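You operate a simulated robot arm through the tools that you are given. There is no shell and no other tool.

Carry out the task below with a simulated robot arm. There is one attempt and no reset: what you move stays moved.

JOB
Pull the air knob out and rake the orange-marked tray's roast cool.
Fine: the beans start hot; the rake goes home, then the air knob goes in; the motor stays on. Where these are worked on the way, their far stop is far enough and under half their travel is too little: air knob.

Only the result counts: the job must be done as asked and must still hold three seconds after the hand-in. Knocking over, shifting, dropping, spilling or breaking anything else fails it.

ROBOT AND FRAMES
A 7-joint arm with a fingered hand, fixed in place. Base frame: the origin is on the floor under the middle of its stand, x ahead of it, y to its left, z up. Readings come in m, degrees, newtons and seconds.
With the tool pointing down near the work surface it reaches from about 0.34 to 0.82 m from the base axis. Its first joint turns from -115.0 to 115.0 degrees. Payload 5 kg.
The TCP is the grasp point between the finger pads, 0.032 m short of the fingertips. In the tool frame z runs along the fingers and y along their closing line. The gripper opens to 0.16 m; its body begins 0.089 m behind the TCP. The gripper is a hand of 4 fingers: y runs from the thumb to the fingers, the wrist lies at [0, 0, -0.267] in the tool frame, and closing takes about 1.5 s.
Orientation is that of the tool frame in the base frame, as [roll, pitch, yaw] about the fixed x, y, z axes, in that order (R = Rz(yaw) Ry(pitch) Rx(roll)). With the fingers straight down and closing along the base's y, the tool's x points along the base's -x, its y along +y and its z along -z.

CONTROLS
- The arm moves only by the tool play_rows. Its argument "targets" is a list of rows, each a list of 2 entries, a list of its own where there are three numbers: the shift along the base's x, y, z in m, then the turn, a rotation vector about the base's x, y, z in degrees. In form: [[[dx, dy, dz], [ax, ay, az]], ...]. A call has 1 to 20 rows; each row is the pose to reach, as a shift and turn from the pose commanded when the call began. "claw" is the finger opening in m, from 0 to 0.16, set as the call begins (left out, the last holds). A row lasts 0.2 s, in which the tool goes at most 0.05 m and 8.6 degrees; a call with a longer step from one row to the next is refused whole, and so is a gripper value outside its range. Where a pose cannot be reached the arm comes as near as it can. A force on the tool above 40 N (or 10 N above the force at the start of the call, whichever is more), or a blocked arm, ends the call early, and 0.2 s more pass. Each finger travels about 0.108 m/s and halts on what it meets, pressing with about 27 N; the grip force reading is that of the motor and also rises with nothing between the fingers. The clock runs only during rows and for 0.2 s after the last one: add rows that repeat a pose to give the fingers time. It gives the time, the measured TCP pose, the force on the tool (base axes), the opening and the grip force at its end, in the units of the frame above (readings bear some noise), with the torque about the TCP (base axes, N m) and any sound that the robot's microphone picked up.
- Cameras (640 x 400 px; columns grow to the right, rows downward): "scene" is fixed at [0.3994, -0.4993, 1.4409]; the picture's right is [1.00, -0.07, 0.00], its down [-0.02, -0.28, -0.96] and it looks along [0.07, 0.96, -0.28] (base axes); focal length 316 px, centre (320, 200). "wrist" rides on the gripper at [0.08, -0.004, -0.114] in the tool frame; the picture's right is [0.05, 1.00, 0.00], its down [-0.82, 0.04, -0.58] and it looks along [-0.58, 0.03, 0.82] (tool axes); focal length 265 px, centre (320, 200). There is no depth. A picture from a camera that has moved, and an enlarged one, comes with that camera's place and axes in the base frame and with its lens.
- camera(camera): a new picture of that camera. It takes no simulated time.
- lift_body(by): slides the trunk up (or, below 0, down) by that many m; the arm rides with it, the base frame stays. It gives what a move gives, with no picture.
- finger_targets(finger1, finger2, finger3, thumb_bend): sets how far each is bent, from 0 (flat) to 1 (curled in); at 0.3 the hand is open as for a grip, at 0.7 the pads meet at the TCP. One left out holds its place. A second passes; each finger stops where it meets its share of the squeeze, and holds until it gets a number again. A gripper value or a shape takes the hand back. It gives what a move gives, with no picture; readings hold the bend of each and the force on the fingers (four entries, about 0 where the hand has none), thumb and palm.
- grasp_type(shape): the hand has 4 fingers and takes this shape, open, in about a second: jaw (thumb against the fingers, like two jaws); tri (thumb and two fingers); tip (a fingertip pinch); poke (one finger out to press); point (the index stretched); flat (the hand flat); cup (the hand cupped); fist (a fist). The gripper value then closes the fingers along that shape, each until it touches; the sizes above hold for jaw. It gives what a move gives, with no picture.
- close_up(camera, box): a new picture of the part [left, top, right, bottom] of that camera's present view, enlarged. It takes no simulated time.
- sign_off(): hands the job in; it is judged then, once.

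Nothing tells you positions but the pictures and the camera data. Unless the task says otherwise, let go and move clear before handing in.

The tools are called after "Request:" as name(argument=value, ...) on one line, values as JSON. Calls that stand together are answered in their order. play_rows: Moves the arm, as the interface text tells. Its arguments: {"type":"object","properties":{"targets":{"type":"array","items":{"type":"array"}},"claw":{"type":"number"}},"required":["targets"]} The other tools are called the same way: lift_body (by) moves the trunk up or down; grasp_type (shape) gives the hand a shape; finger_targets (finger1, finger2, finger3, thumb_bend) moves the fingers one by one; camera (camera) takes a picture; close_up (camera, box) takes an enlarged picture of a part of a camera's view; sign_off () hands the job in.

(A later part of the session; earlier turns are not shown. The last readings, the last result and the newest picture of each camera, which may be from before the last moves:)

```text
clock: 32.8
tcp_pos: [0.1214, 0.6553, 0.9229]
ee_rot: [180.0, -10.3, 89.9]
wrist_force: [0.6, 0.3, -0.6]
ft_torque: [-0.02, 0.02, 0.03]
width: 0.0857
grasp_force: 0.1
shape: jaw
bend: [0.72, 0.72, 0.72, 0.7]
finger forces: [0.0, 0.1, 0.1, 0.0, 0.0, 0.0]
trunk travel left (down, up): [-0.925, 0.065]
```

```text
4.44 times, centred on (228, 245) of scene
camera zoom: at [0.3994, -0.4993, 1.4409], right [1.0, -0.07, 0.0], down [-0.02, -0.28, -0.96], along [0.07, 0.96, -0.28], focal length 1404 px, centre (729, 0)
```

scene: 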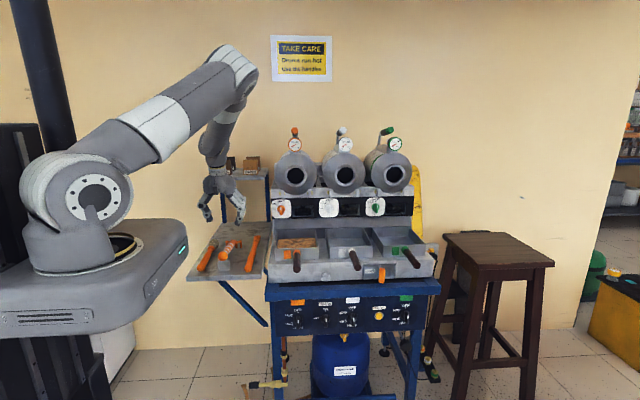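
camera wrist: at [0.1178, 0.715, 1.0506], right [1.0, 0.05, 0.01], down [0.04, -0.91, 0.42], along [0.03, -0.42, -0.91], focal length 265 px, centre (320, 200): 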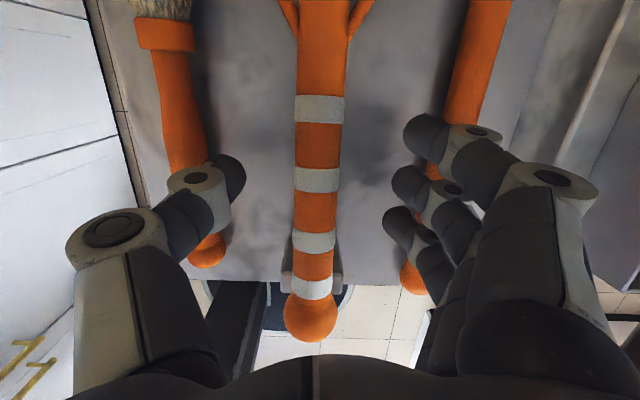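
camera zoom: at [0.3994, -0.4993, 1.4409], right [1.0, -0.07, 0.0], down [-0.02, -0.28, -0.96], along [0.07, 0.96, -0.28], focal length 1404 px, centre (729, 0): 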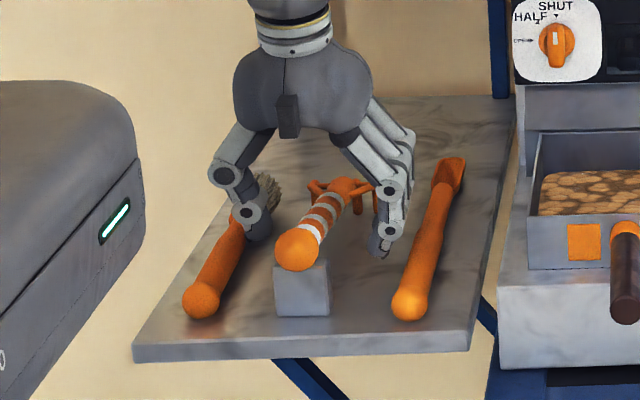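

The thumb and fingers straddle the handle, centred, with no contact. I'll close on it now.

Request:
play_rows(targets=[[[0, 0, 0], [0, 0, 0]], [[0, 0, 0], [0, 0, 0]], [[0, 0, 0], [0, 0, 0]], [[0, 0, 0], [0, 0, 0]], [[0, 0, 0], [0, 0, 0]], [[0, 0, 0], [0, 0, 0]], [[0, 0, 0], [0, 0, 0]], [[0, 0, 0], [0, 0, 0]]], claw=0.0)

Request:
camera(camera="wrist")

Request:
close_up(camera="scene", box=[180, 200, 276, 290])

```text
clock: 34.6
tcp_pos: [0.1217, 0.6552, 0.9223]
ee_rot: [180.0, -10.4, 89.9]
wrist_force: [0.2, 0.1, 0.1]
ft_torque: [0.11, 0.0, -0.01]
width: 0.0164
grasp_force: 27.0
shape: jaw
bend: [0.72, 0.72, 0.71, 0.71]
finger forces: [8.6, 7.5, 6.5, 0.1, 23.4, 0.1]
trunk travel left (down, up): [-0.925, 0.065]
```

```text
taken
camera wrist: at [0.1179, 0.7151, 1.0506], right [1.0, 0.05, 0.01], down [0.04, -0.91, 0.42], along [0.03, -0.42, -0.91], focal length 265 px, centre (320, 200)
```

wrist: 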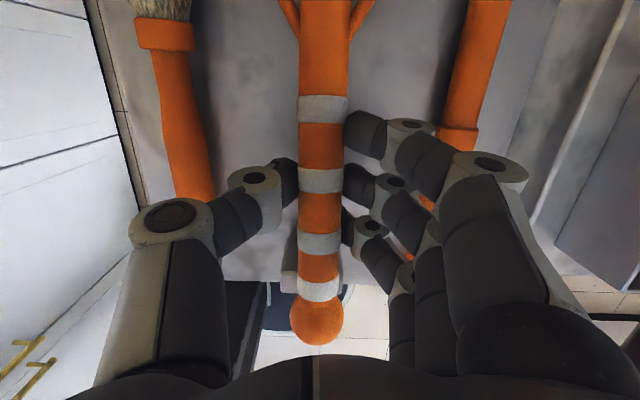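

```text
4.44 times, centred on (228, 245) of scene
camera zoom: at [0.3994, -0.4993, 1.4409], right [1.0, -0.07, 0.0], down [-0.02, -0.28, -0.96], along [0.07, 0.96, -0.28], focal length 1404 px, centre (729, 0)
```

zoom: 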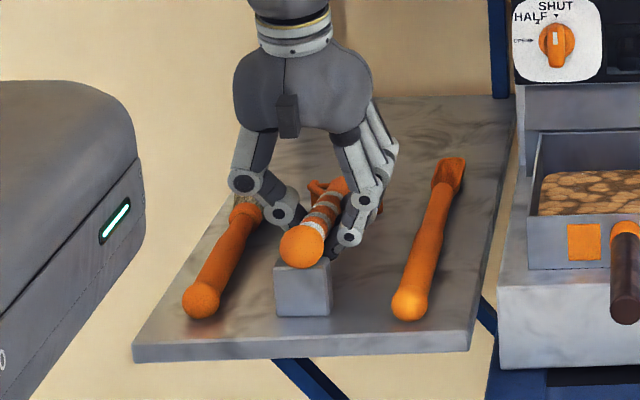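

The grip is firm (three fingers 7–9 N each, thumb 23 N). The rake seems to have shifted about 3 mm to +x in closing; I'll check the cradle closely before lifting.

Request:
close_up(camera="scene", box=[210, 230, 274, 280])

Request:
close_up(camera="scene", box=[190, 225, 270, 285])

```text
8.00 times, centred on (242, 255) of scene
camera zoom: at [0.3994, -0.4993, 1.4409], right [1.0, -0.07, 0.0], down [-0.02, -0.28, -0.96], along [0.07, 0.96, -0.28], focal length 2527 px, centre (944, -240)
```

zoom: 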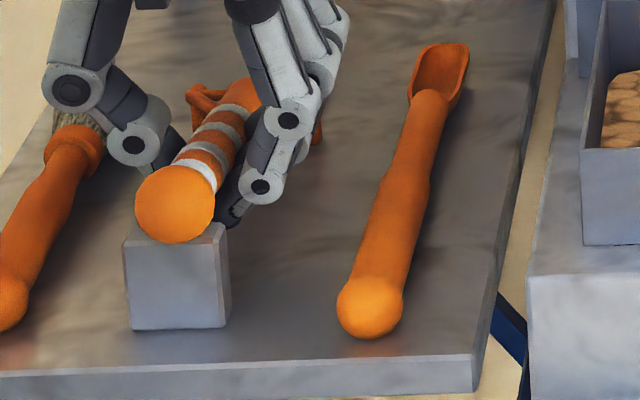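

```text
6.67 times, centred on (230, 255) of scene
camera zoom: at [0.3994, -0.4993, 1.4409], right [1.0, -0.07, 0.0], down [-0.02, -0.28, -0.96], along [0.07, 0.96, -0.28], focal length 2106 px, centre (920, -167)
```

zoom: 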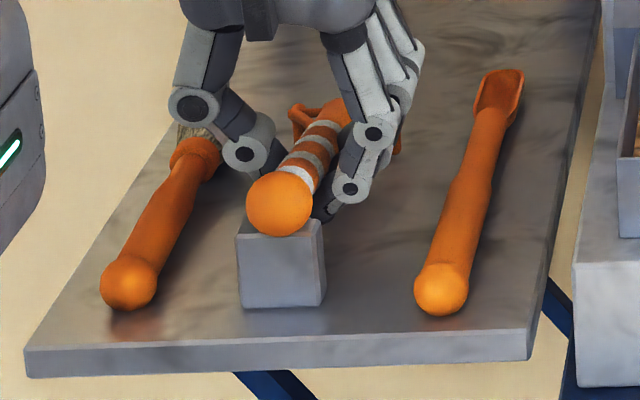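

The cradle hasn't moved; only the rake shifted (about +4 mm in x, +2 mm up), which I'll undo when returning it. Now I'll lift the rake straight up.

Request:
play_rows(targets=[[[0, 0, 0.01], [0, 0, 0]], [[0, 0, 0.025], [0, 0, 0]], [[0, 0, 0.045], [0, 0, 0]], [[0, 0, 0.07], [0, 0, 0]], [[0, 0, 0.1], [0, 0, 0]], [[0, 0, 0.13], [0, 0, 0]], [[0, 0, 0.13], [0, 0, 0]]])

Request:
camera(camera="wrist")

Request:
close_up(camera="scene", box=[180, 180, 276, 290])

```text
clock: 36.2
tcp_pos: [0.1227, 0.6551, 1.0523]
ee_rot: [-180.0, -10.4, 89.9]
wrist_force: [1.3, 0.5, -0.9]
ft_torque: [-0.06, -0.01, 0.0]
width: 0.0158
grasp_force: 27.3
shape: jaw
bend: [0.72, 0.72, 0.71, 0.71]
finger forces: [7.5, 7.9, 6.0, 0.0, 23.3, 0.0]
trunk travel left (down, up): [-0.925, 0.065]
```

```text
taken
camera wrist: at [0.1178, 0.7155, 1.1795], right [1.0, 0.05, 0.01], down [0.04, -0.91, 0.42], along [0.03, -0.42, -0.91], focal length 265 px, centre (320, 200)
```

wrist: 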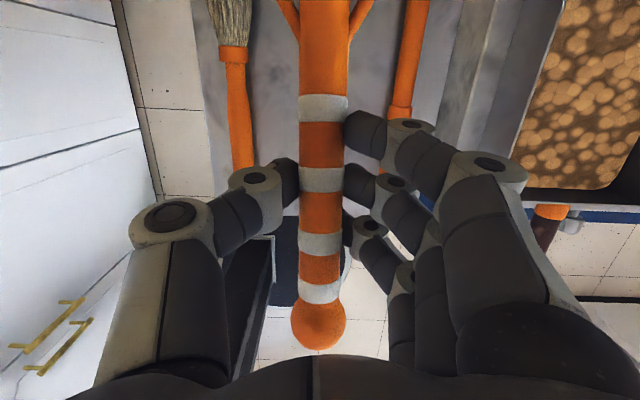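

```text
3.64 times, centred on (228, 235) of scene
camera zoom: at [0.3994, -0.4993, 1.4409], right [1.0, -0.07, 0.0], down [-0.02, -0.28, -0.96], along [0.07, 0.96, -0.28], focal length 1148 px, centre (654, 73)
```

zoom: 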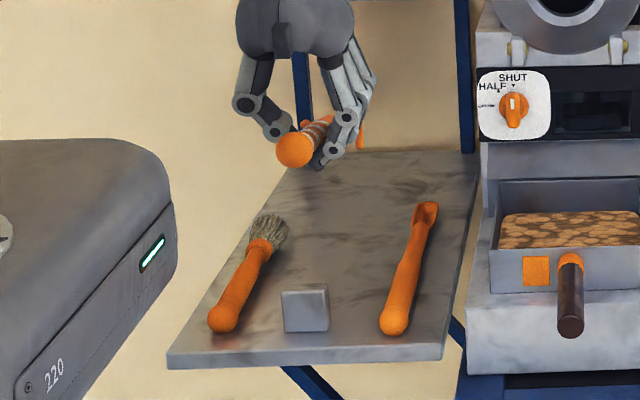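

The rake is up and steady in the hand, and the brush, sampler and cradle are untouched. I'll carry it over the orange tray, with the tines well above the tray walls.

Request:
play_rows(targets=[[[0.0, -0.02, 0.01], [0, 0, 0]], [[0.025, -0.045, 0.02], [0, 0, 0]], [[0.055, -0.065, 0.02], [0, 0, 0]], [[0.085, -0.075, 0.02], [0, 0, 0]], [[0.115, -0.075, 0.02], [0, 0, 0]], [[0.145, -0.075, 0.02], [0, 0, 0]], [[0.175, -0.075, 0.02], [0, 0, 0]], [[0.205, -0.075, 0.02], [-3, 0, 0]], [[0.235, -0.075, 0.02], [-6, 0, 0]], [[0.255, -0.075, 0.02], [-9, 0, 0]], [[0.268, -0.075, 0.02], [-12, 0, 0]], [[0.268, -0.075, 0.02], [-12, 0, 0]]])

Request:
camera(camera="wrist")

Request:
camera(camera="scene")

Request:
close_up(camera="scene", box=[250, 180, 346, 280])

```text
clock: 38.8
tcp_pos: [0.3905, 0.5821, 1.0742]
ee_rot: [180.0, 1.6, 89.9]
wrist_force: [0.1, 0.8, -1.2]
ft_torque: [-0.02, 0.01, 0.0]
width: 0.0159
grasp_force: 27.4
shape: jaw
bend: [0.72, 0.72, 0.71, 0.71]
finger forces: [7.7, 8.0, 5.9, 0.0, 23.1, 0.0]
trunk travel left (down, up): [-0.925, 0.065]
```

```text
taken
camera wrist: at [0.3861, 0.6661, 1.1857], right [1.0, 0.05, 0.0], down [0.04, -0.8, 0.6], along [0.03, -0.6, -0.8], focal length 265 px, centre (320, 200)
```

wrist: 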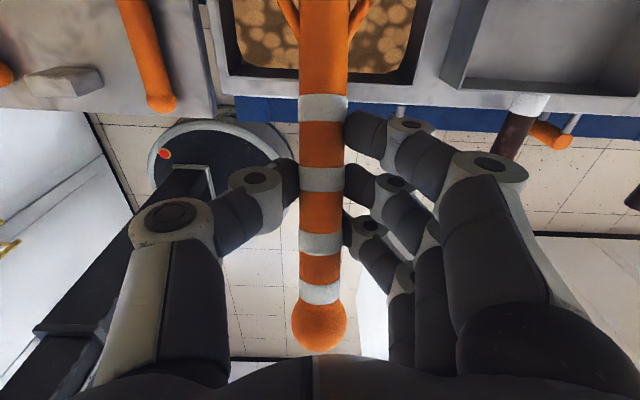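

```text
taken
```

scene: 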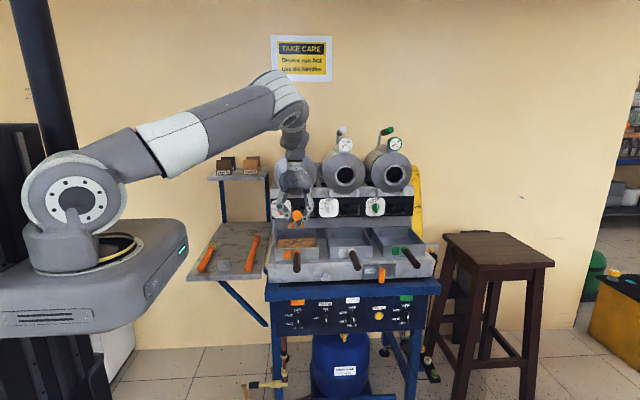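

```text
4.00 times, centred on (298, 230) of scene
camera zoom: at [0.3994, -0.4993, 1.4409], right [1.0, -0.07, 0.0], down [-0.02, -0.28, -0.96], along [0.07, 0.96, -0.28], focal length 1263 px, centre (408, 80)
```

zoom: 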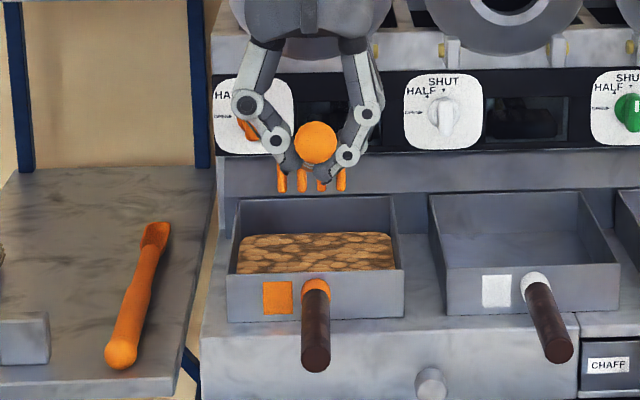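

The four tines hang centred over the beans, about 9 cm below the grasp point, at x≈0.39, y≈0.68. I'll lower them toward the beans, checking for contact.

Request:
play_rows(targets=[[[0, 0, -0.025], [0, 0, 0]], [[0, 0, -0.05], [0, 0, 0]], [[0, 0, -0.07], [0, 0, 0]], [[0, 0, -0.08], [0, 0, 0]], [[0, 0, -0.083], [0, 0, 0]], [[0, 0, -0.083], [0, 0, 0]]])

Request:
close_up(camera="scene", box=[264, 200, 344, 260])

Request:
camera(camera="wrist")

```text
clock: 40.2
tcp_pos: [0.3876, 0.5821, 0.9897]
ee_rot: [-180.0, 1.6, 89.9]
wrist_force: [0.7, 0.3, -1.2]
ft_torque: [-0.01, -0.02, 0.0]
width: 0.0161
grasp_force: 26.8
shape: jaw
bend: [0.72, 0.72, 0.71, 0.71]
finger forces: [7.7, 7.9, 5.8, 0.0, 23.0, 0.1]
trunk travel left (down, up): [-0.925, 0.065]
```

```text
6.67 times, centred on (304, 230) of scene
camera zoom: at [0.3994, -0.4993, 1.4409], right [1.0, -0.07, 0.0], down [-0.02, -0.28, -0.96], along [0.07, 0.96, -0.28], focal length 2106 px, centre (427, 0)
```

zoom: 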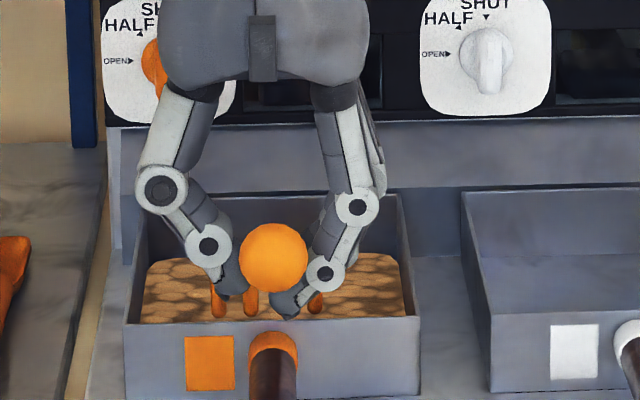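

```text
taken
camera wrist: at [0.3848, 0.666, 1.1022], right [1.0, 0.05, 0.0], down [0.04, -0.8, 0.6], along [0.03, -0.6, -0.8], focal length 265 px, centre (320, 200)
```

wrist: 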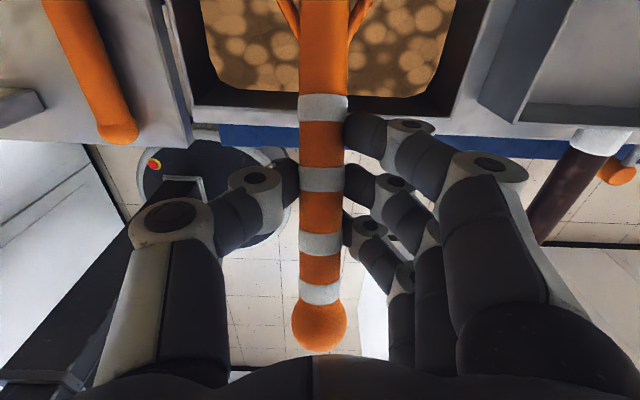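

The tine tips are now just at the bean surface (z≈0.90). I'll lower in small steps to dip into the beans without pressing on the tray floor.

Request:
play_rows(targets=[[[0, 0, -0.002], [0, 0, 0]], [[0, 0, -0.004], [0, 0, 0]], [[0, 0, -0.004], [0, 0, 0]]])

Request:
play_rows(targets=[[[0, 0, -0.002], [0, 0, 0]], [[0, 0, -0.004], [0, 0, 0]], [[0, 0, -0.004], [0, 0, 0]]])

Request:
close_up(camera="scene", box=[264, 200, 344, 260])

```text
clock: 41.0
tcp_pos: [0.3888, 0.5814, 0.9838]
ee_rot: [180.0, 1.7, 89.9]
wrist_force: [0.7, 0.1, -0.6]
ft_torque: [-0.05, 0.02, -0.01]
width: 0.0158
grasp_force: 27.0
shape: jaw
bend: [0.72, 0.72, 0.71, 0.71]
finger forces: [7.7, 8.0, 5.7, 0.0, 23.0, 0.1]
trunk travel left (down, up): [-0.925, 0.065]
```

```text
clock: 41.8
tcp_pos: [0.3886, 0.5798, 0.981]
ee_rot: [-180.0, 1.7, 89.9]
wrist_force: [-0.4, -1.0, -1.2]
ft_torque: [-0.03, -0.03, -0.03]
width: 0.0158
grasp_force: 26.6
shape: jaw
bend: [0.72, 0.72, 0.71, 0.71]
finger forces: [7.7, 7.9, 5.7, 0.0, 23.0, 0.1]
trunk travel left (down, up): [-0.925, 0.065]
```

```text
6.67 times, centred on (304, 230) of scene
camera zoom: at [0.3994, -0.4993, 1.4409], right [1.0, -0.07, 0.0], down [-0.02, -0.28, -0.96], along [0.07, 0.96, -0.28], focal length 2106 px, centre (427, 0)
```

zoom: 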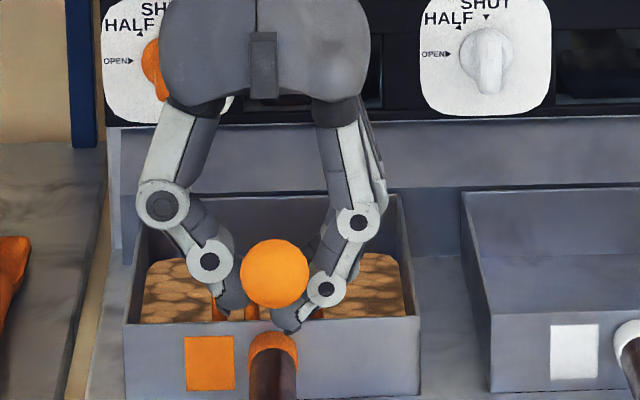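

No contact yet and the tips are in the bean layer, just hidden behind the front wall's edge. I'll make a first careful stroke toward the back of the tray and watch forces and the tines.

Request:
play_rows(targets=[[[0, 0.012, 0], [0, 0, 0]], [[0, 0.024, 0], [0, 0, 0]], [[0, 0.036, 0], [0, 0, 0]], [[0, 0.048, 0], [0, 0, 0]], [[0, 0.06, 0], [0, 0, 0]], [[0, 0.06, 0], [0, 0, 0]]])

Request:
close_up(camera="scene", box=[264, 200, 344, 260])

Request:
camera(camera="wrist")

```text
clock: 43.2
tcp_pos: [0.39, 0.6384, 0.9822]
ee_rot: [-179.9, 1.6, 90.1]
wrist_force: [0.3, -0.1, -0.4]
ft_torque: [-0.03, 0.01, 0.02]
width: 0.0159
grasp_force: 26.5
shape: jaw
bend: [0.72, 0.72, 0.71, 0.71]
finger forces: [7.7, 8.0, 5.7, 0.0, 23.0, 0.0]
trunk travel left (down, up): [-0.925, 0.065]
```

```text
6.67 times, centred on (304, 230) of scene
camera zoom: at [0.3994, -0.4993, 1.4409], right [1.0, -0.07, 0.0], down [-0.02, -0.28, -0.96], along [0.07, 0.96, -0.28], focal length 2106 px, centre (427, 0)
```

zoom: 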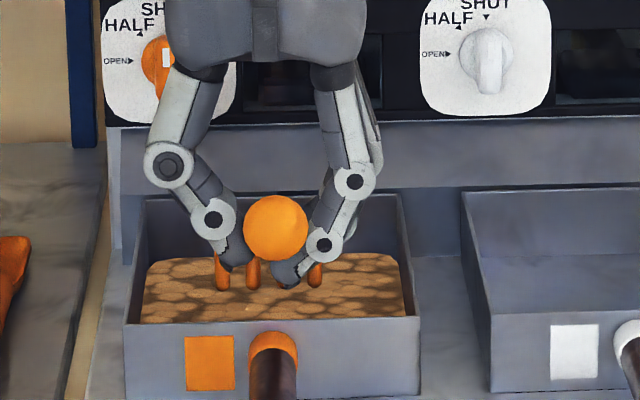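

```text
taken
camera wrist: at [0.3856, 0.7245, 1.0941], right [1.0, 0.05, 0.0], down [0.04, -0.8, 0.6], along [0.03, -0.6, -0.8], focal length 265 px, centre (320, 200)
```

wrist: 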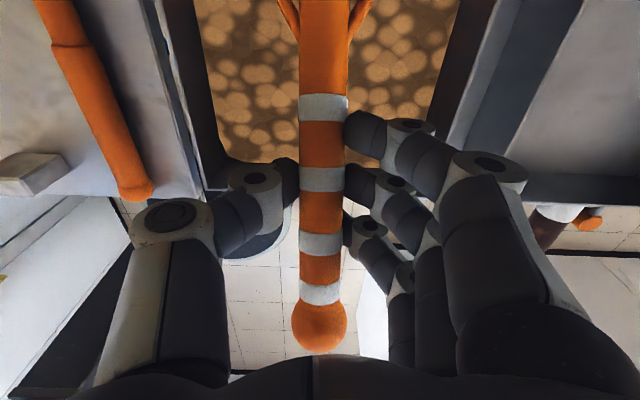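

The tips still look rounded and visible, so they hover a few millimetres above the beans. I'll lower further in small steps here until they dip in, watching the force.

Request:
play_rows(targets=[[[0, 0, -0.002], [0, 0, 0]], [[0, 0, -0.005], [0, 0, 0]], [[0, 0, -0.005], [0, 0, 0]]])

Request:
close_up(camera="scene", box=[280, 220, 328, 250])

Request:
play_rows(targets=[[[0, 0, -0.002], [0, 0, 0]], [[0, 0, -0.004], [0, 0, 0]], [[0, 0, -0.004], [0, 0, 0]]])

Request:
close_up(camera="scene", box=[280, 220, 328, 250])

```text
clock: 44.0
tcp_pos: [0.3902, 0.6406, 0.9771]
ee_rot: [-180.0, 1.6, 89.8]
wrist_force: [0.6, -0.5, -1.8]
ft_torque: [0.0, 0.01, -0.03]
width: 0.0161
grasp_force: 27.2
shape: jaw
bend: [0.72, 0.72, 0.71, 0.71]
finger forces: [7.7, 8.0, 5.7, 0.0, 23.0, 0.0]
trunk travel left (down, up): [-0.925, 0.065]
```

```text
13.33 times, centred on (304, 235) of scene
camera zoom: at [0.3994, -0.4993, 1.4409], right [1.0, -0.07, 0.0], down [-0.02, -0.28, -0.96], along [0.07, 0.96, -0.28], focal length 4211 px, centre (533, -267)
```

zoom: 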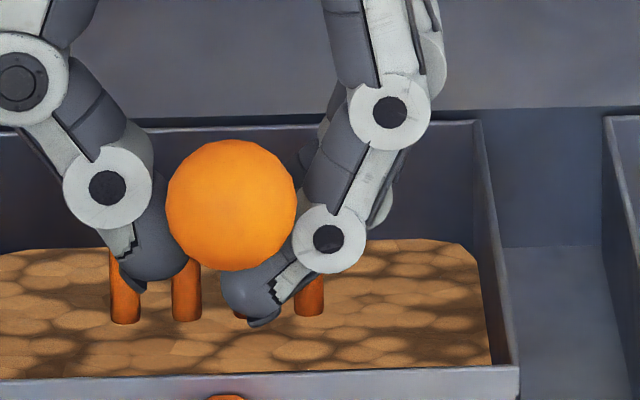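

```text
clock: 44.8
tcp_pos: [0.3897, 0.6414, 0.9723]
ee_rot: [180.0, 1.6, 89.9]
wrist_force: [0.5, -1.5, 2.6]
ft_torque: [0.25, -0.02, -0.04]
width: 0.0166
grasp_force: 26.9
shape: jaw
bend: [0.72, 0.72, 0.71, 0.71]
finger forces: [9.9, 7.6, 8.3, 0.0, 24.0, 0.0]
trunk travel left (down, up): [-0.925, 0.065]
```

```text
13.33 times, centred on (304, 235) of scene
camera zoom: at [0.3994, -0.4993, 1.4409], right [1.0, -0.07, 0.0], down [-0.02, -0.28, -0.96], along [0.07, 0.96, -0.28], focal length 4211 px, centre (533, -267)
```

zoom: 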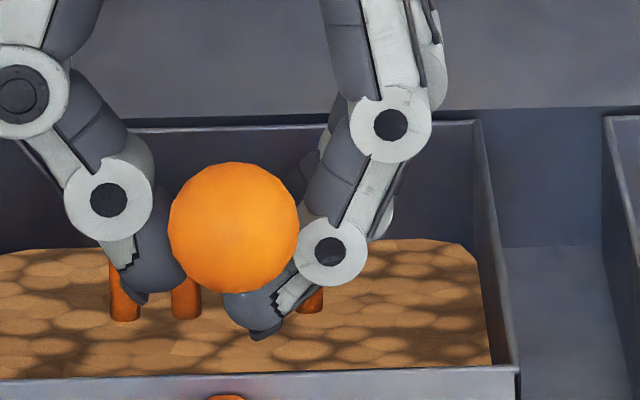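

The tips have met something firm with only about 3 N, so they are in the beans at the floor. I'll tilt the rake 5° more and lift slightly, giving the fingers more clearance over the tray's front wall, then begin strokes.

Request:
play_rows(targets=[[[0, 0, 0.006], [0, 0, 0]], [[0, 0, 0.012], [-2, 0, 0]], [[0, 0, 0.012], [-5, 0, 0]], [[0, 0, 0.0105], [-5, 0, 0]], [[0, 0, 0.0105], [-5, 0, 0]]])

Request:
close_up(camera="scene", box=[280, 220, 328, 250])

```text
clock: 46.0
tcp_pos: [0.39, 0.6417, 0.9828]
ee_rot: [-179.9, 6.7, 89.9]
wrist_force: [-0.4, -0.4, 1.4]
ft_torque: [0.18, -0.03, 0.0]
width: 0.016
grasp_force: 27.4
shape: jaw
bend: [0.72, 0.72, 0.71, 0.71]
finger forces: [9.5, 7.8, 7.6, 0.0, 23.6, 0.0]
trunk travel left (down, up): [-0.925, 0.065]
```

```text
13.33 times, centred on (304, 235) of scene
camera zoom: at [0.3994, -0.4993, 1.4409], right [1.0, -0.07, 0.0], down [-0.02, -0.28, -0.96], along [0.07, 0.96, -0.28], focal length 4211 px, centre (533, -267)
```

zoom: 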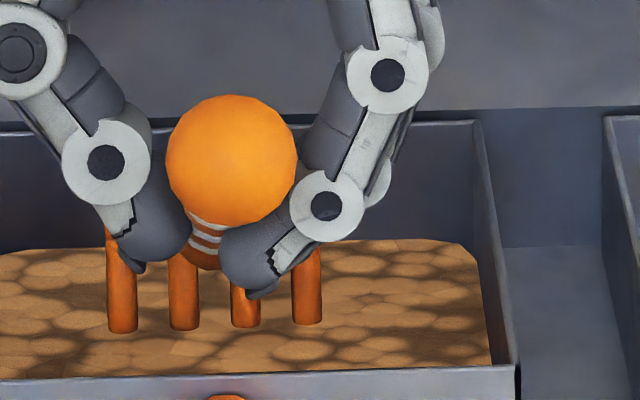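

The tips are in the beans with only about 2 N of contact and the fingers now have good clearance. I'll pull a first stroke toward the front.

Request:
play_rows(targets=[[[0, -0.01, 0.001], [0, 0, 0]], [[0, -0.02, 0.001], [0, 0, 0]], [[0, -0.03, 0.001], [0, 0, 0]], [[0, -0.04, 0.001], [0, 0, 0]], [[0, -0.05, 0.001], [0, 0, 0]], [[0, -0.06, 0.001], [0, 0, 0]], [[0, -0.07, 0.001], [0, 0, 0]], [[0, -0.07, 0.001], [0, 0, 0]]])

Request:
close_up(camera="scene", box=[264, 190, 344, 260])

Request:
camera(camera="wrist")

```text
clock: 47.8
tcp_pos: [0.3894, 0.57, 0.9837]
ee_rot: [179.9, 6.6, 89.8]
wrist_force: [0.0, -0.5, 0.6]
ft_torque: [0.08, -0.06, 0.0]
width: 0.016
grasp_force: 27.3
shape: jaw
bend: [0.72, 0.72, 0.71, 0.71]
finger forces: [9.0, 7.7, 6.3, 0.0, 23.0, 0.0]
trunk travel left (down, up): [-0.925, 0.065]
```

```text
5.71 times, centred on (304, 225) of scene
camera zoom: at [0.3994, -0.4993, 1.4409], right [1.0, -0.07, 0.0], down [-0.02, -0.28, -0.96], along [0.07, 0.96, -0.28], focal length 1805 px, centre (411, 57)
```

zoom: 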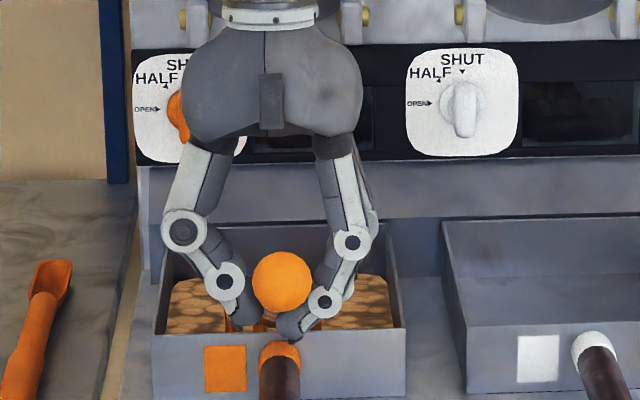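

```text
taken
camera wrist: at [0.3849, 0.6646, 1.0888], right [1.0, 0.05, -0.01], down [0.04, -0.74, 0.67], along [0.03, -0.67, -0.74], focal length 265 px, centre (320, 200)
```

wrist: 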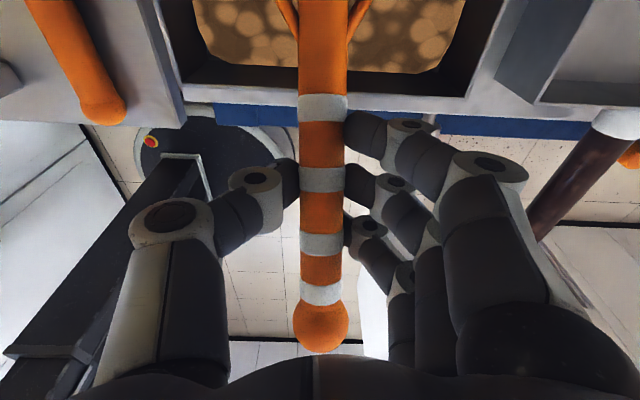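

The stroke ran smoothly with about 1.5 N on the tips and the tray hasn't moved. I'll rake back and forth across the whole bed, staying about 2 cm from the walls.

Request:
play_rows(targets=[[[0.0, 0.02, 0], [0, 0, 0]], [[0.0, 0.04, 0], [0, 0, 0]], [[0.0, 0.06, 0], [0, 0, 0]], [[0.0, 0.08, 0], [0, 0, 0]], [[-0.015, 0.08, 0], [0, 0, 0]], [[-0.03, 0.08, 0], [0, 0, 0]], [[-0.03, 0.06, 0], [0, 0, 0]], [[-0.03, 0.04, 0], [0, 0, 0]], [[-0.03, 0.02, 0], [0, 0, 0]], [[-0.03, 0.0, 0], [0, 0, 0]], [[-0.01, 0.0, 0], [0, 0, 0]], [[0.01, 0.0, 0], [0, 0, 0]], [[0.03, 0.0, 0], [0, 0, 0]], [[0.03, 0.02, 0], [0, 0, 0]], [[0.03, 0.04, 0], [0, 0, 0]], [[0.03, 0.06, 0], [0, 0, 0]], [[0.03, 0.08, 0], [0, 0, 0]], [[0.015, 0.08, 0], [0, 0, 0]], [[0.0, 0.08, 0], [0, 0, 0]], [[0.0, 0.08, 0], [0, 0, 0]]])

Request:
close_up(camera="scene", box=[264, 190, 344, 260])

Request:
camera(camera="wrist")

```text
clock: 52.0
tcp_pos: [0.3897, 0.6509, 0.984]
ee_rot: [-179.9, 6.6, 89.9]
wrist_force: [0.7, 0.1, 0.6]
ft_torque: [0.07, -0.03, 0.05]
width: 0.0158
grasp_force: 26.8
shape: jaw
bend: [0.72, 0.72, 0.71, 0.71]
finger forces: [9.1, 7.6, 6.2, 0.1, 22.8, 0.0]
trunk travel left (down, up): [-0.925, 0.065]
```

```text
5.71 times, centred on (304, 225) of scene
camera zoom: at [0.3994, -0.4993, 1.4409], right [1.0, -0.07, 0.0], down [-0.02, -0.28, -0.96], along [0.07, 0.96, -0.28], focal length 1805 px, centre (411, 57)
```

zoom: 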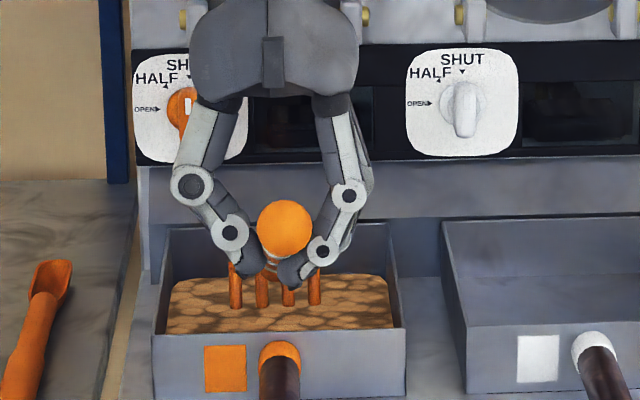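

```text
taken
camera wrist: at [0.3861, 0.7447, 1.0897], right [1.0, 0.05, -0.01], down [0.04, -0.74, 0.67], along [0.03, -0.67, -0.74], focal length 265 px, centre (320, 200)
```

wrist: 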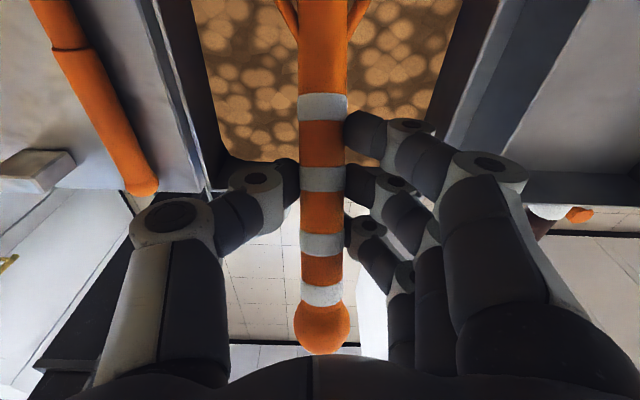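

The raking is even, with low force and the tray still in place. There is no steam, but I'll keep raking several more full passes to make sure the roast is properly worked.

Request:
play_rows(targets=[[[0.0, -0.02, 0], [0, 0, 0]], [[0.0, -0.04, 0], [0, 0, 0]], [[0.0, -0.06, 0], [0, 0, 0]], [[0.0, -0.085, 0], [0, 0, 0]], [[-0.015, -0.085, 0], [0, 0, 0]], [[-0.03, -0.085, 0], [0, 0, 0]], [[-0.03, -0.06, 0], [0, 0, 0]], [[-0.03, -0.04, 0], [0, 0, 0]], [[-0.03, -0.02, 0], [0, 0, 0]], [[-0.03, 0.0, 0], [0, 0, 0]], [[-0.01, 0.0, 0], [0, 0, 0]], [[0.01, 0.0, 0], [0, 0, 0]], [[0.03, 0.0, 0], [0, 0, 0]], [[0.03, -0.02, 0], [0, 0, 0]], [[0.03, -0.04, 0], [0, 0, 0]], [[0.03, -0.06, 0], [0, 0, 0]], [[0.03, -0.085, 0], [0, 0, 0]], [[0.015, -0.085, 0], [0, 0, 0]], [[0.0, -0.085, 0], [0, 0, 0]], [[0.0, -0.085, 0], [0, 0, 0]]])

Request:
play_rows(targets=[[[0.0, 0.02, 0], [0, 0, 0]], [[0.0, 0.04, 0], [0, 0, 0]], [[0.0, 0.06, 0], [0, 0, 0]], [[0.0, 0.085, 0], [0, 0, 0]], [[-0.015, 0.085, 0], [0, 0, 0]], [[-0.03, 0.085, 0], [0, 0, 0]], [[-0.03, 0.06, 0], [0, 0, 0]], [[-0.03, 0.04, 0], [0, 0, 0]], [[-0.03, 0.02, 0], [0, 0, 0]], [[-0.03, 0.0, 0], [0, 0, 0]], [[-0.01, 0.0, 0], [0, 0, 0]], [[0.01, 0.0, 0], [0, 0, 0]], [[0.03, 0.0, 0], [0, 0, 0]], [[0.03, 0.02, 0], [0, 0, 0]], [[0.03, 0.04, 0], [0, 0, 0]], [[0.03, 0.06, 0], [0, 0, 0]], [[0.03, 0.085, 0], [0, 0, 0]], [[0.015, 0.085, 0], [0, 0, 0]], [[0.0, 0.085, 0], [0, 0, 0]], [[0.0, 0.085, 0], [0, 0, 0]]])

Request:
close_up(camera="scene", box=[264, 190, 344, 260])

```text
clock: 56.2
tcp_pos: [0.3898, 0.5665, 0.983]
ee_rot: [-179.9, 6.6, 89.8]
wrist_force: [-0.1, -0.1, 0.4]
ft_torque: [0.14, 0.0, -0.04]
width: 0.0158
grasp_force: 27.0
shape: jaw
bend: [0.72, 0.72, 0.71, 0.71]
finger forces: [9.6, 7.3, 6.0, 0.0, 22.4, 0.0]
trunk travel left (down, up): [-0.925, 0.065]
```

```text
clock: 60.4
tcp_pos: [0.3876, 0.6492, 0.9856]
ee_rot: [-180.0, 6.6, 89.8]
wrist_force: [1.4, -0.3, 1.5]
ft_torque: [0.17, 0.0, -0.02]
width: 0.0157
grasp_force: 27.6
shape: jaw
bend: [0.72, 0.72, 0.71, 0.71]
finger forces: [9.9, 7.0, 6.4, 0.0, 22.0, 0.0]
trunk travel left (down, up): [-0.925, 0.065]
```

```text
5.71 times, centred on (304, 225) of scene
camera zoom: at [0.3994, -0.4993, 1.4409], right [1.0, -0.07, 0.0], down [-0.02, -0.28, -0.96], along [0.07, 0.96, -0.28], focal length 1805 px, centre (411, 57)
```

zoom: 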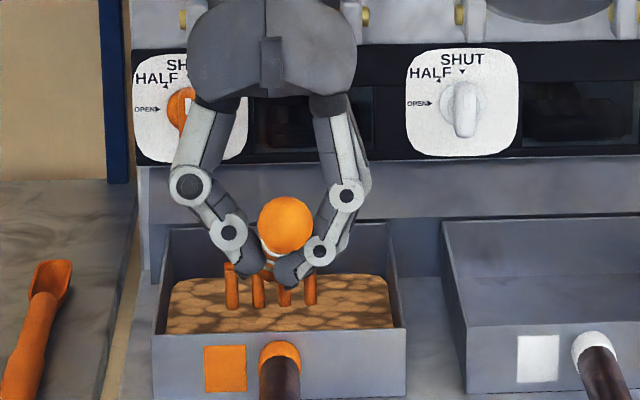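

The rake has yawed perhaps 1–2° in the grip, otherwise all is steady. I'll ease up 1 mm and do more strokes, mainly along y to spare the grip.

Request:
play_rows(targets=[[[0.0, -0.02, 0.001], [0, 0, 0]], [[0.0, -0.04, 0.001], [0, 0, 0]], [[0.0, -0.06, 0.001], [0, 0, 0]], [[0.0, -0.085, 0.001], [0, 0, 0]], [[0.0, -0.06, 0.001], [0, 0, 0]], [[0.0, -0.04, 0.001], [0, 0, 0]], [[0.0, -0.02, 0.001], [0, 0, 0]], [[0.0, 0.0, 0.001], [0, 0, 0]], [[0.025, 0.0, 0.001], [0, 0, 0]], [[0.025, -0.02, 0.001], [0, 0, 0]], [[0.025, -0.04, 0.001], [0, 0, 0]], [[0.025, -0.06, 0.001], [0, 0, 0]], [[0.025, -0.085, 0.001], [0, 0, 0]], [[0.025, -0.06, 0.001], [0, 0, 0]], [[0.025, -0.04, 0.001], [0, 0, 0]], [[0.025, -0.02, 0.001], [0, 0, 0]], [[0.025, 0.0, 0.001], [0, 0, 0]], [[0.0, 0.0, 0.001], [0, 0, 0]], [[-0.02, 0.0, 0.001], [0, 0, 0]], [[-0.02, 0.0, 0.001], [0, 0, 0]]])

Request:
play_rows(targets=[[[0.0, -0.02, 0], [0, 0, 0]], [[0.0, -0.04, 0], [0, 0, 0]], [[0.0, -0.06, 0], [0, 0, 0]], [[0.0, -0.085, 0], [0, 0, 0]], [[0.0, -0.06, 0], [0, 0, 0]], [[0.0, -0.04, 0], [0, 0, 0]], [[0.0, -0.02, 0], [0, 0, 0]], [[0.0, 0.0, 0], [0, 0, 0]], [[0.02, 0.0, 0], [0, 0, 0]], [[0.02, -0.02, 0], [0, 0, 0]], [[0.02, -0.04, 0], [0, 0, 0]], [[0.02, -0.06, 0], [0, 0, 0]], [[0.02, -0.085, 0], [0, 0, 0]], [[0.02, -0.06, 0], [0, 0, 0]], [[0.02, -0.04, 0], [0, 0, 0]], [[0.02, -0.02, 0], [0, 0, 0]], [[0.02, 0.0, 0], [0, 0, 0]], [[0.02, -0.03, 0], [0, 0, 0]], [[0.02, -0.06, 0], [0, 0, 0]], [[0.02, -0.06, 0], [0, 0, 0]]])

Request:
close_up(camera="scene", box=[264, 190, 344, 260])

Request:
camera(camera="wrist")

```text
clock: 64.6
tcp_pos: [0.3679, 0.652, 0.9841]
ee_rot: [-180.0, 6.6, 89.9]
wrist_force: [0.8, 0.2, 1.9]
ft_torque: [0.24, 0.05, 0.0]
width: 0.0155
grasp_force: 26.6
shape: jaw
bend: [0.72, 0.72, 0.71, 0.72]
finger forces: [10.0, 6.8, 6.6, 0.0, 21.5, 0.1]
trunk travel left (down, up): [-0.925, 0.065]
```

```text
clock: 68.8
tcp_pos: [0.3898, 0.5907, 0.9834]
ee_rot: [-180.0, 6.6, 89.9]
wrist_force: [0.4, -1.3, 2.7]
ft_torque: [0.33, -0.04, -0.09]
width: 0.0154
grasp_force: 27.1
shape: jaw
bend: [0.72, 0.72, 0.71, 0.72]
finger forces: [11.0, 6.5, 6.6, 0.0, 20.6, 0.0]
trunk travel left (down, up): [-0.925, 0.065]
```

```text
5.71 times, centred on (304, 225) of scene
camera zoom: at [0.3994, -0.4993, 1.4409], right [1.0, -0.07, 0.0], down [-0.02, -0.28, -0.96], along [0.07, 0.96, -0.28], focal length 1805 px, centre (411, 57)
```

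zoom: 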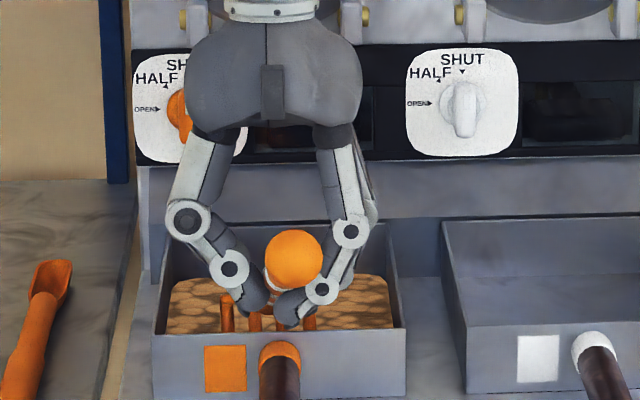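

```text
taken
camera wrist: at [0.3857, 0.6843, 1.0885], right [1.0, 0.05, -0.01], down [0.04, -0.74, 0.67], along [0.03, -0.67, -0.75], focal length 265 px, centre (320, 200)
```

wrist: 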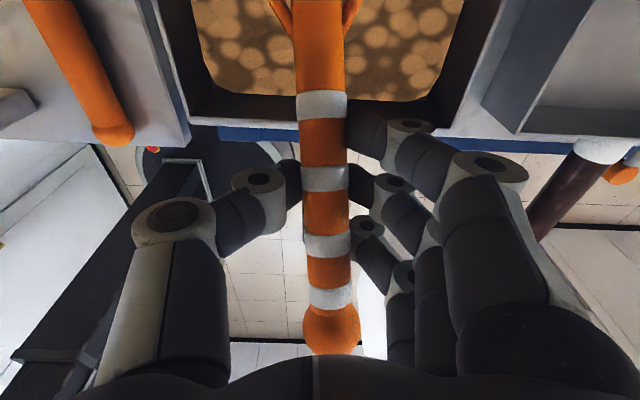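

The rake has yawed about 4° in the grip, which I'll correct when homing. Let me compare the beans closely with the starting picture before deciding how much more to rake.

Request:
close_up(camera="scene", box=[264, 190, 360, 250])

Request:
close_up(camera="wrist", box=[190, 0, 470, 110])

```text
6.67 times, centred on (312, 220) of scene
camera zoom: at [0.3994, -0.4993, 1.4409], right [1.0, -0.07, 0.0], down [-0.02, -0.28, -0.96], along [0.07, 0.96, -0.28], focal length 2106 px, centre (373, 67)
```

zoom: 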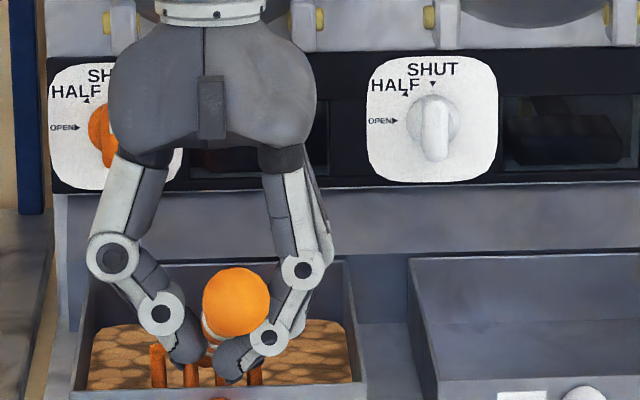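

```text
2.29 times, centred on (330, 55) of wrist
camera zoom: at [0.3857, 0.6843, 1.0885], right [1.0, 0.05, -0.01], down [0.04, -0.74, 0.67], along [0.03, -0.67, -0.75], focal length 607 px, centre (297, 531)
```

zoom: 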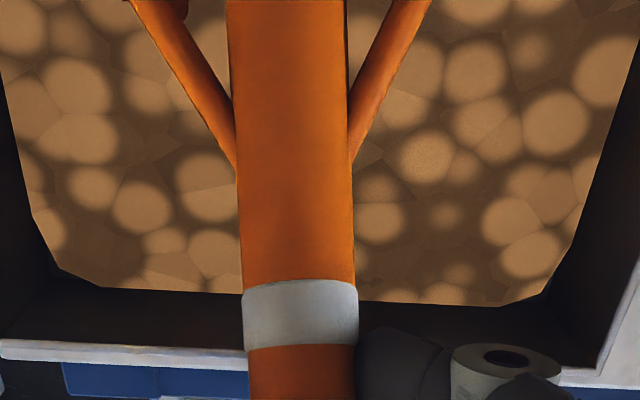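

The bed looks even and the tray hasn't shifted. I'll do one more round of strokes along the tray for good measure, slightly lighter on the tips.

Request:
play_rows(targets=[[[0.0, 0.02, 0.002], [0, 0, 0]], [[0.0, 0.04, 0.002], [0, 0, 0]], [[0.0, 0.06, 0.002], [0, 0, 0]], [[0.0, 0.03, 0.002], [0, 0, 0]], [[0.0, 0.0, 0.002], [0, 0, 0]], [[0.0, -0.025, 0.002], [0, 0, 0]], [[0.02, -0.025, 0.002], [0, 0, 0]], [[0.03, 0.0, 0.002], [0, 0, 0]], [[0.03, 0.03, 0.002], [0, 0, 0]], [[0.03, 0.06, 0.002], [0, 0, 0]], [[0.03, 0.03, 0.002], [0, 0, 0]], [[0.03, 0.0, 0.002], [0, 0, 0]], [[0.03, -0.025, 0.002], [0, 0, 0]], [[0.005, -0.025, 0.002], [0, 0, 0]], [[-0.02, -0.025, 0.002], [0, 0, 0]], [[-0.02, 0.0, 0.002], [0, 0, 0]], [[-0.02, 0.03, 0.002], [0, 0, 0]], [[-0.02, 0.06, 0.002], [0, 0, 0]], [[-0.02, 0.03, 0.002], [0, 0, 0]], [[-0.02, 0.0, 0.002], [0, 0, 0]]])

Request:
play_rows(targets=[[[0.0, 0.03, 0], [0, 0, 0]], [[0.0, 0.06, 0], [0, 0, 0]], [[0.0, 0.03, 0], [0, 0, 0]], [[0.0, 0.0, 0], [0, 0, 0]], [[0.0, -0.025, 0], [0, 0, 0]], [[0.02, -0.025, 0], [0, 0, 0]], [[0.02, 0.0, 0], [0, 0, 0]], [[0.02, 0.03, 0], [0, 0, 0]], [[0.02, 0.06, 0], [0, 0, 0]], [[0.02, 0.03, 0], [0, 0, 0]], [[0.02, 0.0, 0], [0, 0, 0]], [[0.02, -0.025, 0], [0, 0, 0]], [[0.04, -0.025, 0], [0, 0, 0]], [[0.04, 0.0, 0], [0, 0, 0]], [[0.04, 0.03, 0], [0, 0, 0]], [[0.04, 0.06, 0], [0, 0, 0]], [[0.03, 0.03, 0], [0, 0, 0]], [[0.02, 0.0, 0], [0, 0, 0]], [[0.02, 0.0, 0], [0, 0, 0]]])

Request:
close_up(camera="scene", box=[264, 190, 360, 250])

Request:
camera(camera="wrist")

```text
clock: 73.0
tcp_pos: [0.3716, 0.5895, 0.9858]
ee_rot: [179.9, 6.6, 90.0]
wrist_force: [0.2, -0.7, 1.8]
ft_torque: [0.1, 0.02, -0.03]
width: 0.0145
grasp_force: 26.8
shape: jaw
bend: [0.72, 0.72, 0.72, 0.72]
finger forces: [9.4, 6.4, 4.8, 0.0, 18.4, 0.0]
trunk travel left (down, up): [-0.925, 0.065]
```

```text
clock: 77.0
tcp_pos: [0.3888, 0.5912, 0.9851]
ee_rot: [180.0, 6.6, 89.8]
wrist_force: [-0.9, -0.3, 0.5]
ft_torque: [0.15, 0.05, 0.0]
width: 0.0141
grasp_force: 27.2
shape: jaw
bend: [0.72, 0.72, 0.72, 0.72]
finger forces: [8.7, 5.6, 5.2, 0.0, 17.1, 0.0]
trunk travel left (down, up): [-0.925, 0.065]
```

```text
6.67 times, centred on (312, 220) of scene
camera zoom: at [0.3994, -0.4993, 1.4409], right [1.0, -0.07, 0.0], down [-0.02, -0.28, -0.96], along [0.07, 0.96, -0.28], focal length 2106 px, centre (373, 67)
```

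zoom: 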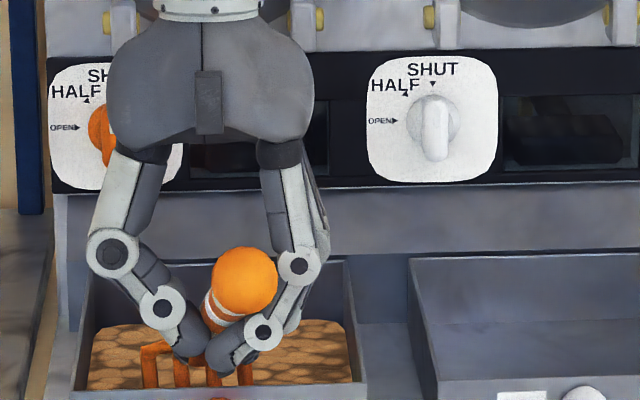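

```text
taken
camera wrist: at [0.3847, 0.686, 1.0906], right [1.0, 0.05, -0.01], down [0.04, -0.74, 0.67], along [0.03, -0.67, -0.75], focal length 265 px, centre (320, 200)
```

wrist: 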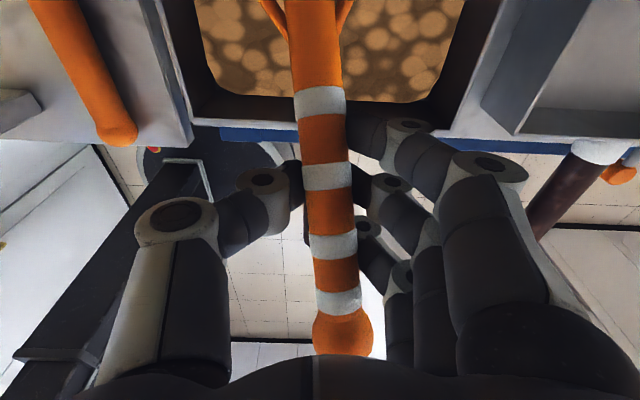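

The rake is starting to slip in the grip (ball end up about 1 cm, yaw about 6°), and the bed has now been raked for over 30 s. I'll stop raking and lift the tines straight out of the tray to inspect the rake's pose in the hand.

Request:
play_rows(targets=[[[0, 0, 0.01], [0, 0, 0]], [[0, 0, 0.025], [0, 0, 0]], [[0, 0, 0.045], [0, 0, 0]], [[0, 0, 0.065], [0, 0, 0]], [[0, 0, 0.085], [0, 0, 0]], [[0, 0, 0.1], [0, 0, 0]], [[0, 0, 0.1], [0, 0, 0]]])

Request:
close_up(camera="scene", box=[250, 170, 346, 270])

Request:
camera(camera="wrist")

```text
clock: 78.6
tcp_pos: [0.3893, 0.5907, 1.0864]
ee_rot: [-180.0, 6.6, 89.8]
wrist_force: [-0.2, -0.1, -1.2]
ft_torque: [-0.02, 0.0, -0.01]
width: 0.0135
grasp_force: 27.8
shape: jaw
bend: [0.72, 0.72, 0.72, 0.73]
finger forces: [9.2, 5.0, 2.8, 0.0, 16.1, 0.0]
trunk travel left (down, up): [-0.925, 0.065]
```

```text
4.00 times, centred on (298, 220) of scene
camera zoom: at [0.3994, -0.4993, 1.4409], right [1.0, -0.07, 0.0], down [-0.02, -0.28, -0.96], along [0.07, 0.96, -0.28], focal length 1263 px, centre (408, 120)
```

zoom: 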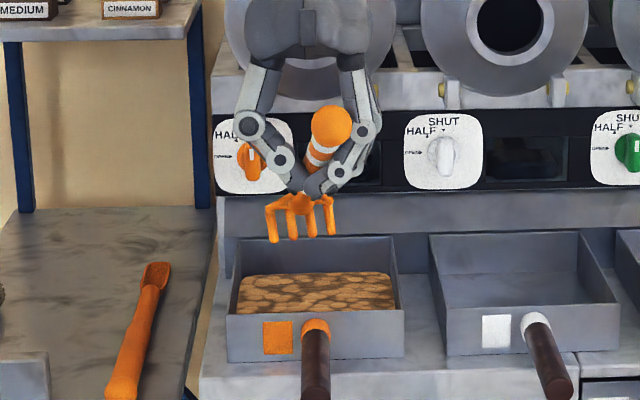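

```text
taken
camera wrist: at [0.3853, 0.6845, 1.1917], right [1.0, 0.05, -0.01], down [0.04, -0.74, 0.67], along [0.03, -0.67, -0.74], focal length 265 px, centre (320, 200)
```

wrist: 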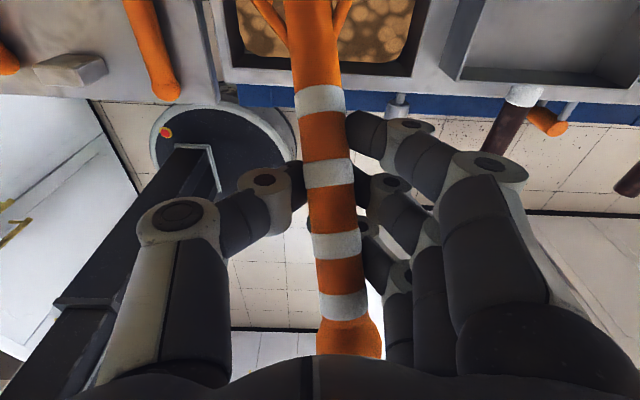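

The tines are clear of the tray; the rake now hangs about 40° down and yawed about 11° in a weakening grip, so I shouldn't linger. I'll carry it smoothly back above its home while turning the hand (about +30° about x, −11° about z) so the handle comes level with its rest pose.

Request:
play_rows(targets=[[[-0.01, 0.0, 0.0], [2.1, 0.22, -0.81]], [[-0.03, 0.003, 0.0], [4.3, 0.43, -1.61]], [[-0.05, 0.007, 0.0], [6.4, 0.65, -2.42]], [[-0.07, 0.012, 0.0], [8.5, 0.87, -3.23]], [[-0.09, 0.017, 0.0], [10.7, 1.09, -4.04]], [[-0.11, 0.022, 0.0], [12.8, 1.3, -4.84]], [[-0.13, 0.027, 0.0], [14.9, 1.52, -5.65]], [[-0.15, 0.032, 0.0], [17.1, 1.74, -6.46]], [[-0.17, 0.037, -0.003], [19.2, 1.95, -7.26]], [[-0.19, 0.042, -0.006], [21.4, 2.17, -8.07]], [[-0.21, 0.047, -0.01], [23.5, 2.39, -8.88]], [[-0.23, 0.052, -0.015], [25.6, 2.61, -9.69]], [[-0.25, 0.057, -0.02], [27.8, 2.82, -10.49]], [[-0.265, 0.061, -0.025], [29.9, 3.04, -11.3]], [[-0.277, 0.064, -0.03], [29.9, 3.04, -11.3]], [[-0.277, 0.064, -0.03], [29.9, 3.04, -11.3]]])

Request:
close_up(camera="scene", box=[180, 180, 276, 290])

Request:
camera(camera="wrist")

```text
clock: 82.0
tcp_pos: [0.1114, 0.6549, 1.0566]
ee_rot: [-173.8, -22.7, 77.5]
wrist_force: [0.4, -0.8, -0.9]
ft_torque: [-0.01, 0.01, -0.01]
width: 0.0098
grasp_force: 27.1
shape: jaw
bend: [0.73, 0.73, 0.73, 0.73]
finger forces: [3.6, 0.0, 1.6, 0.1, 9.2, 0.1]
trunk travel left (down, up): [-0.925, 0.065]
```

```text
3.64 times, centred on (228, 235) of scene
camera zoom: at [0.3994, -0.4993, 1.4409], right [1.0, -0.07, 0.0], down [-0.02, -0.28, -0.96], along [0.07, 0.96, -0.28], focal length 1148 px, centre (654, 73)
```

zoom: 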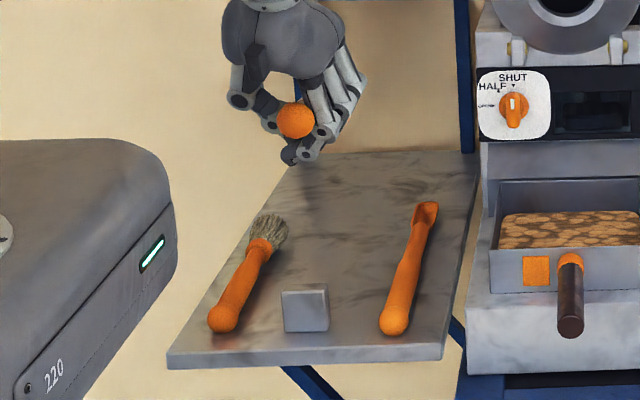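

```text
taken
camera wrist: at [0.126, 0.6841, 1.1941], right [0.99, -0.13, -0.08], down [-0.11, -0.97, 0.21], along [-0.11, -0.2, -0.97], focal length 265 px, centre (320, 200)
```

wrist: 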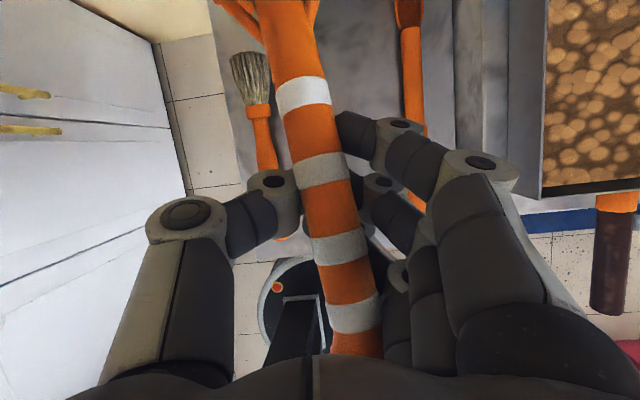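

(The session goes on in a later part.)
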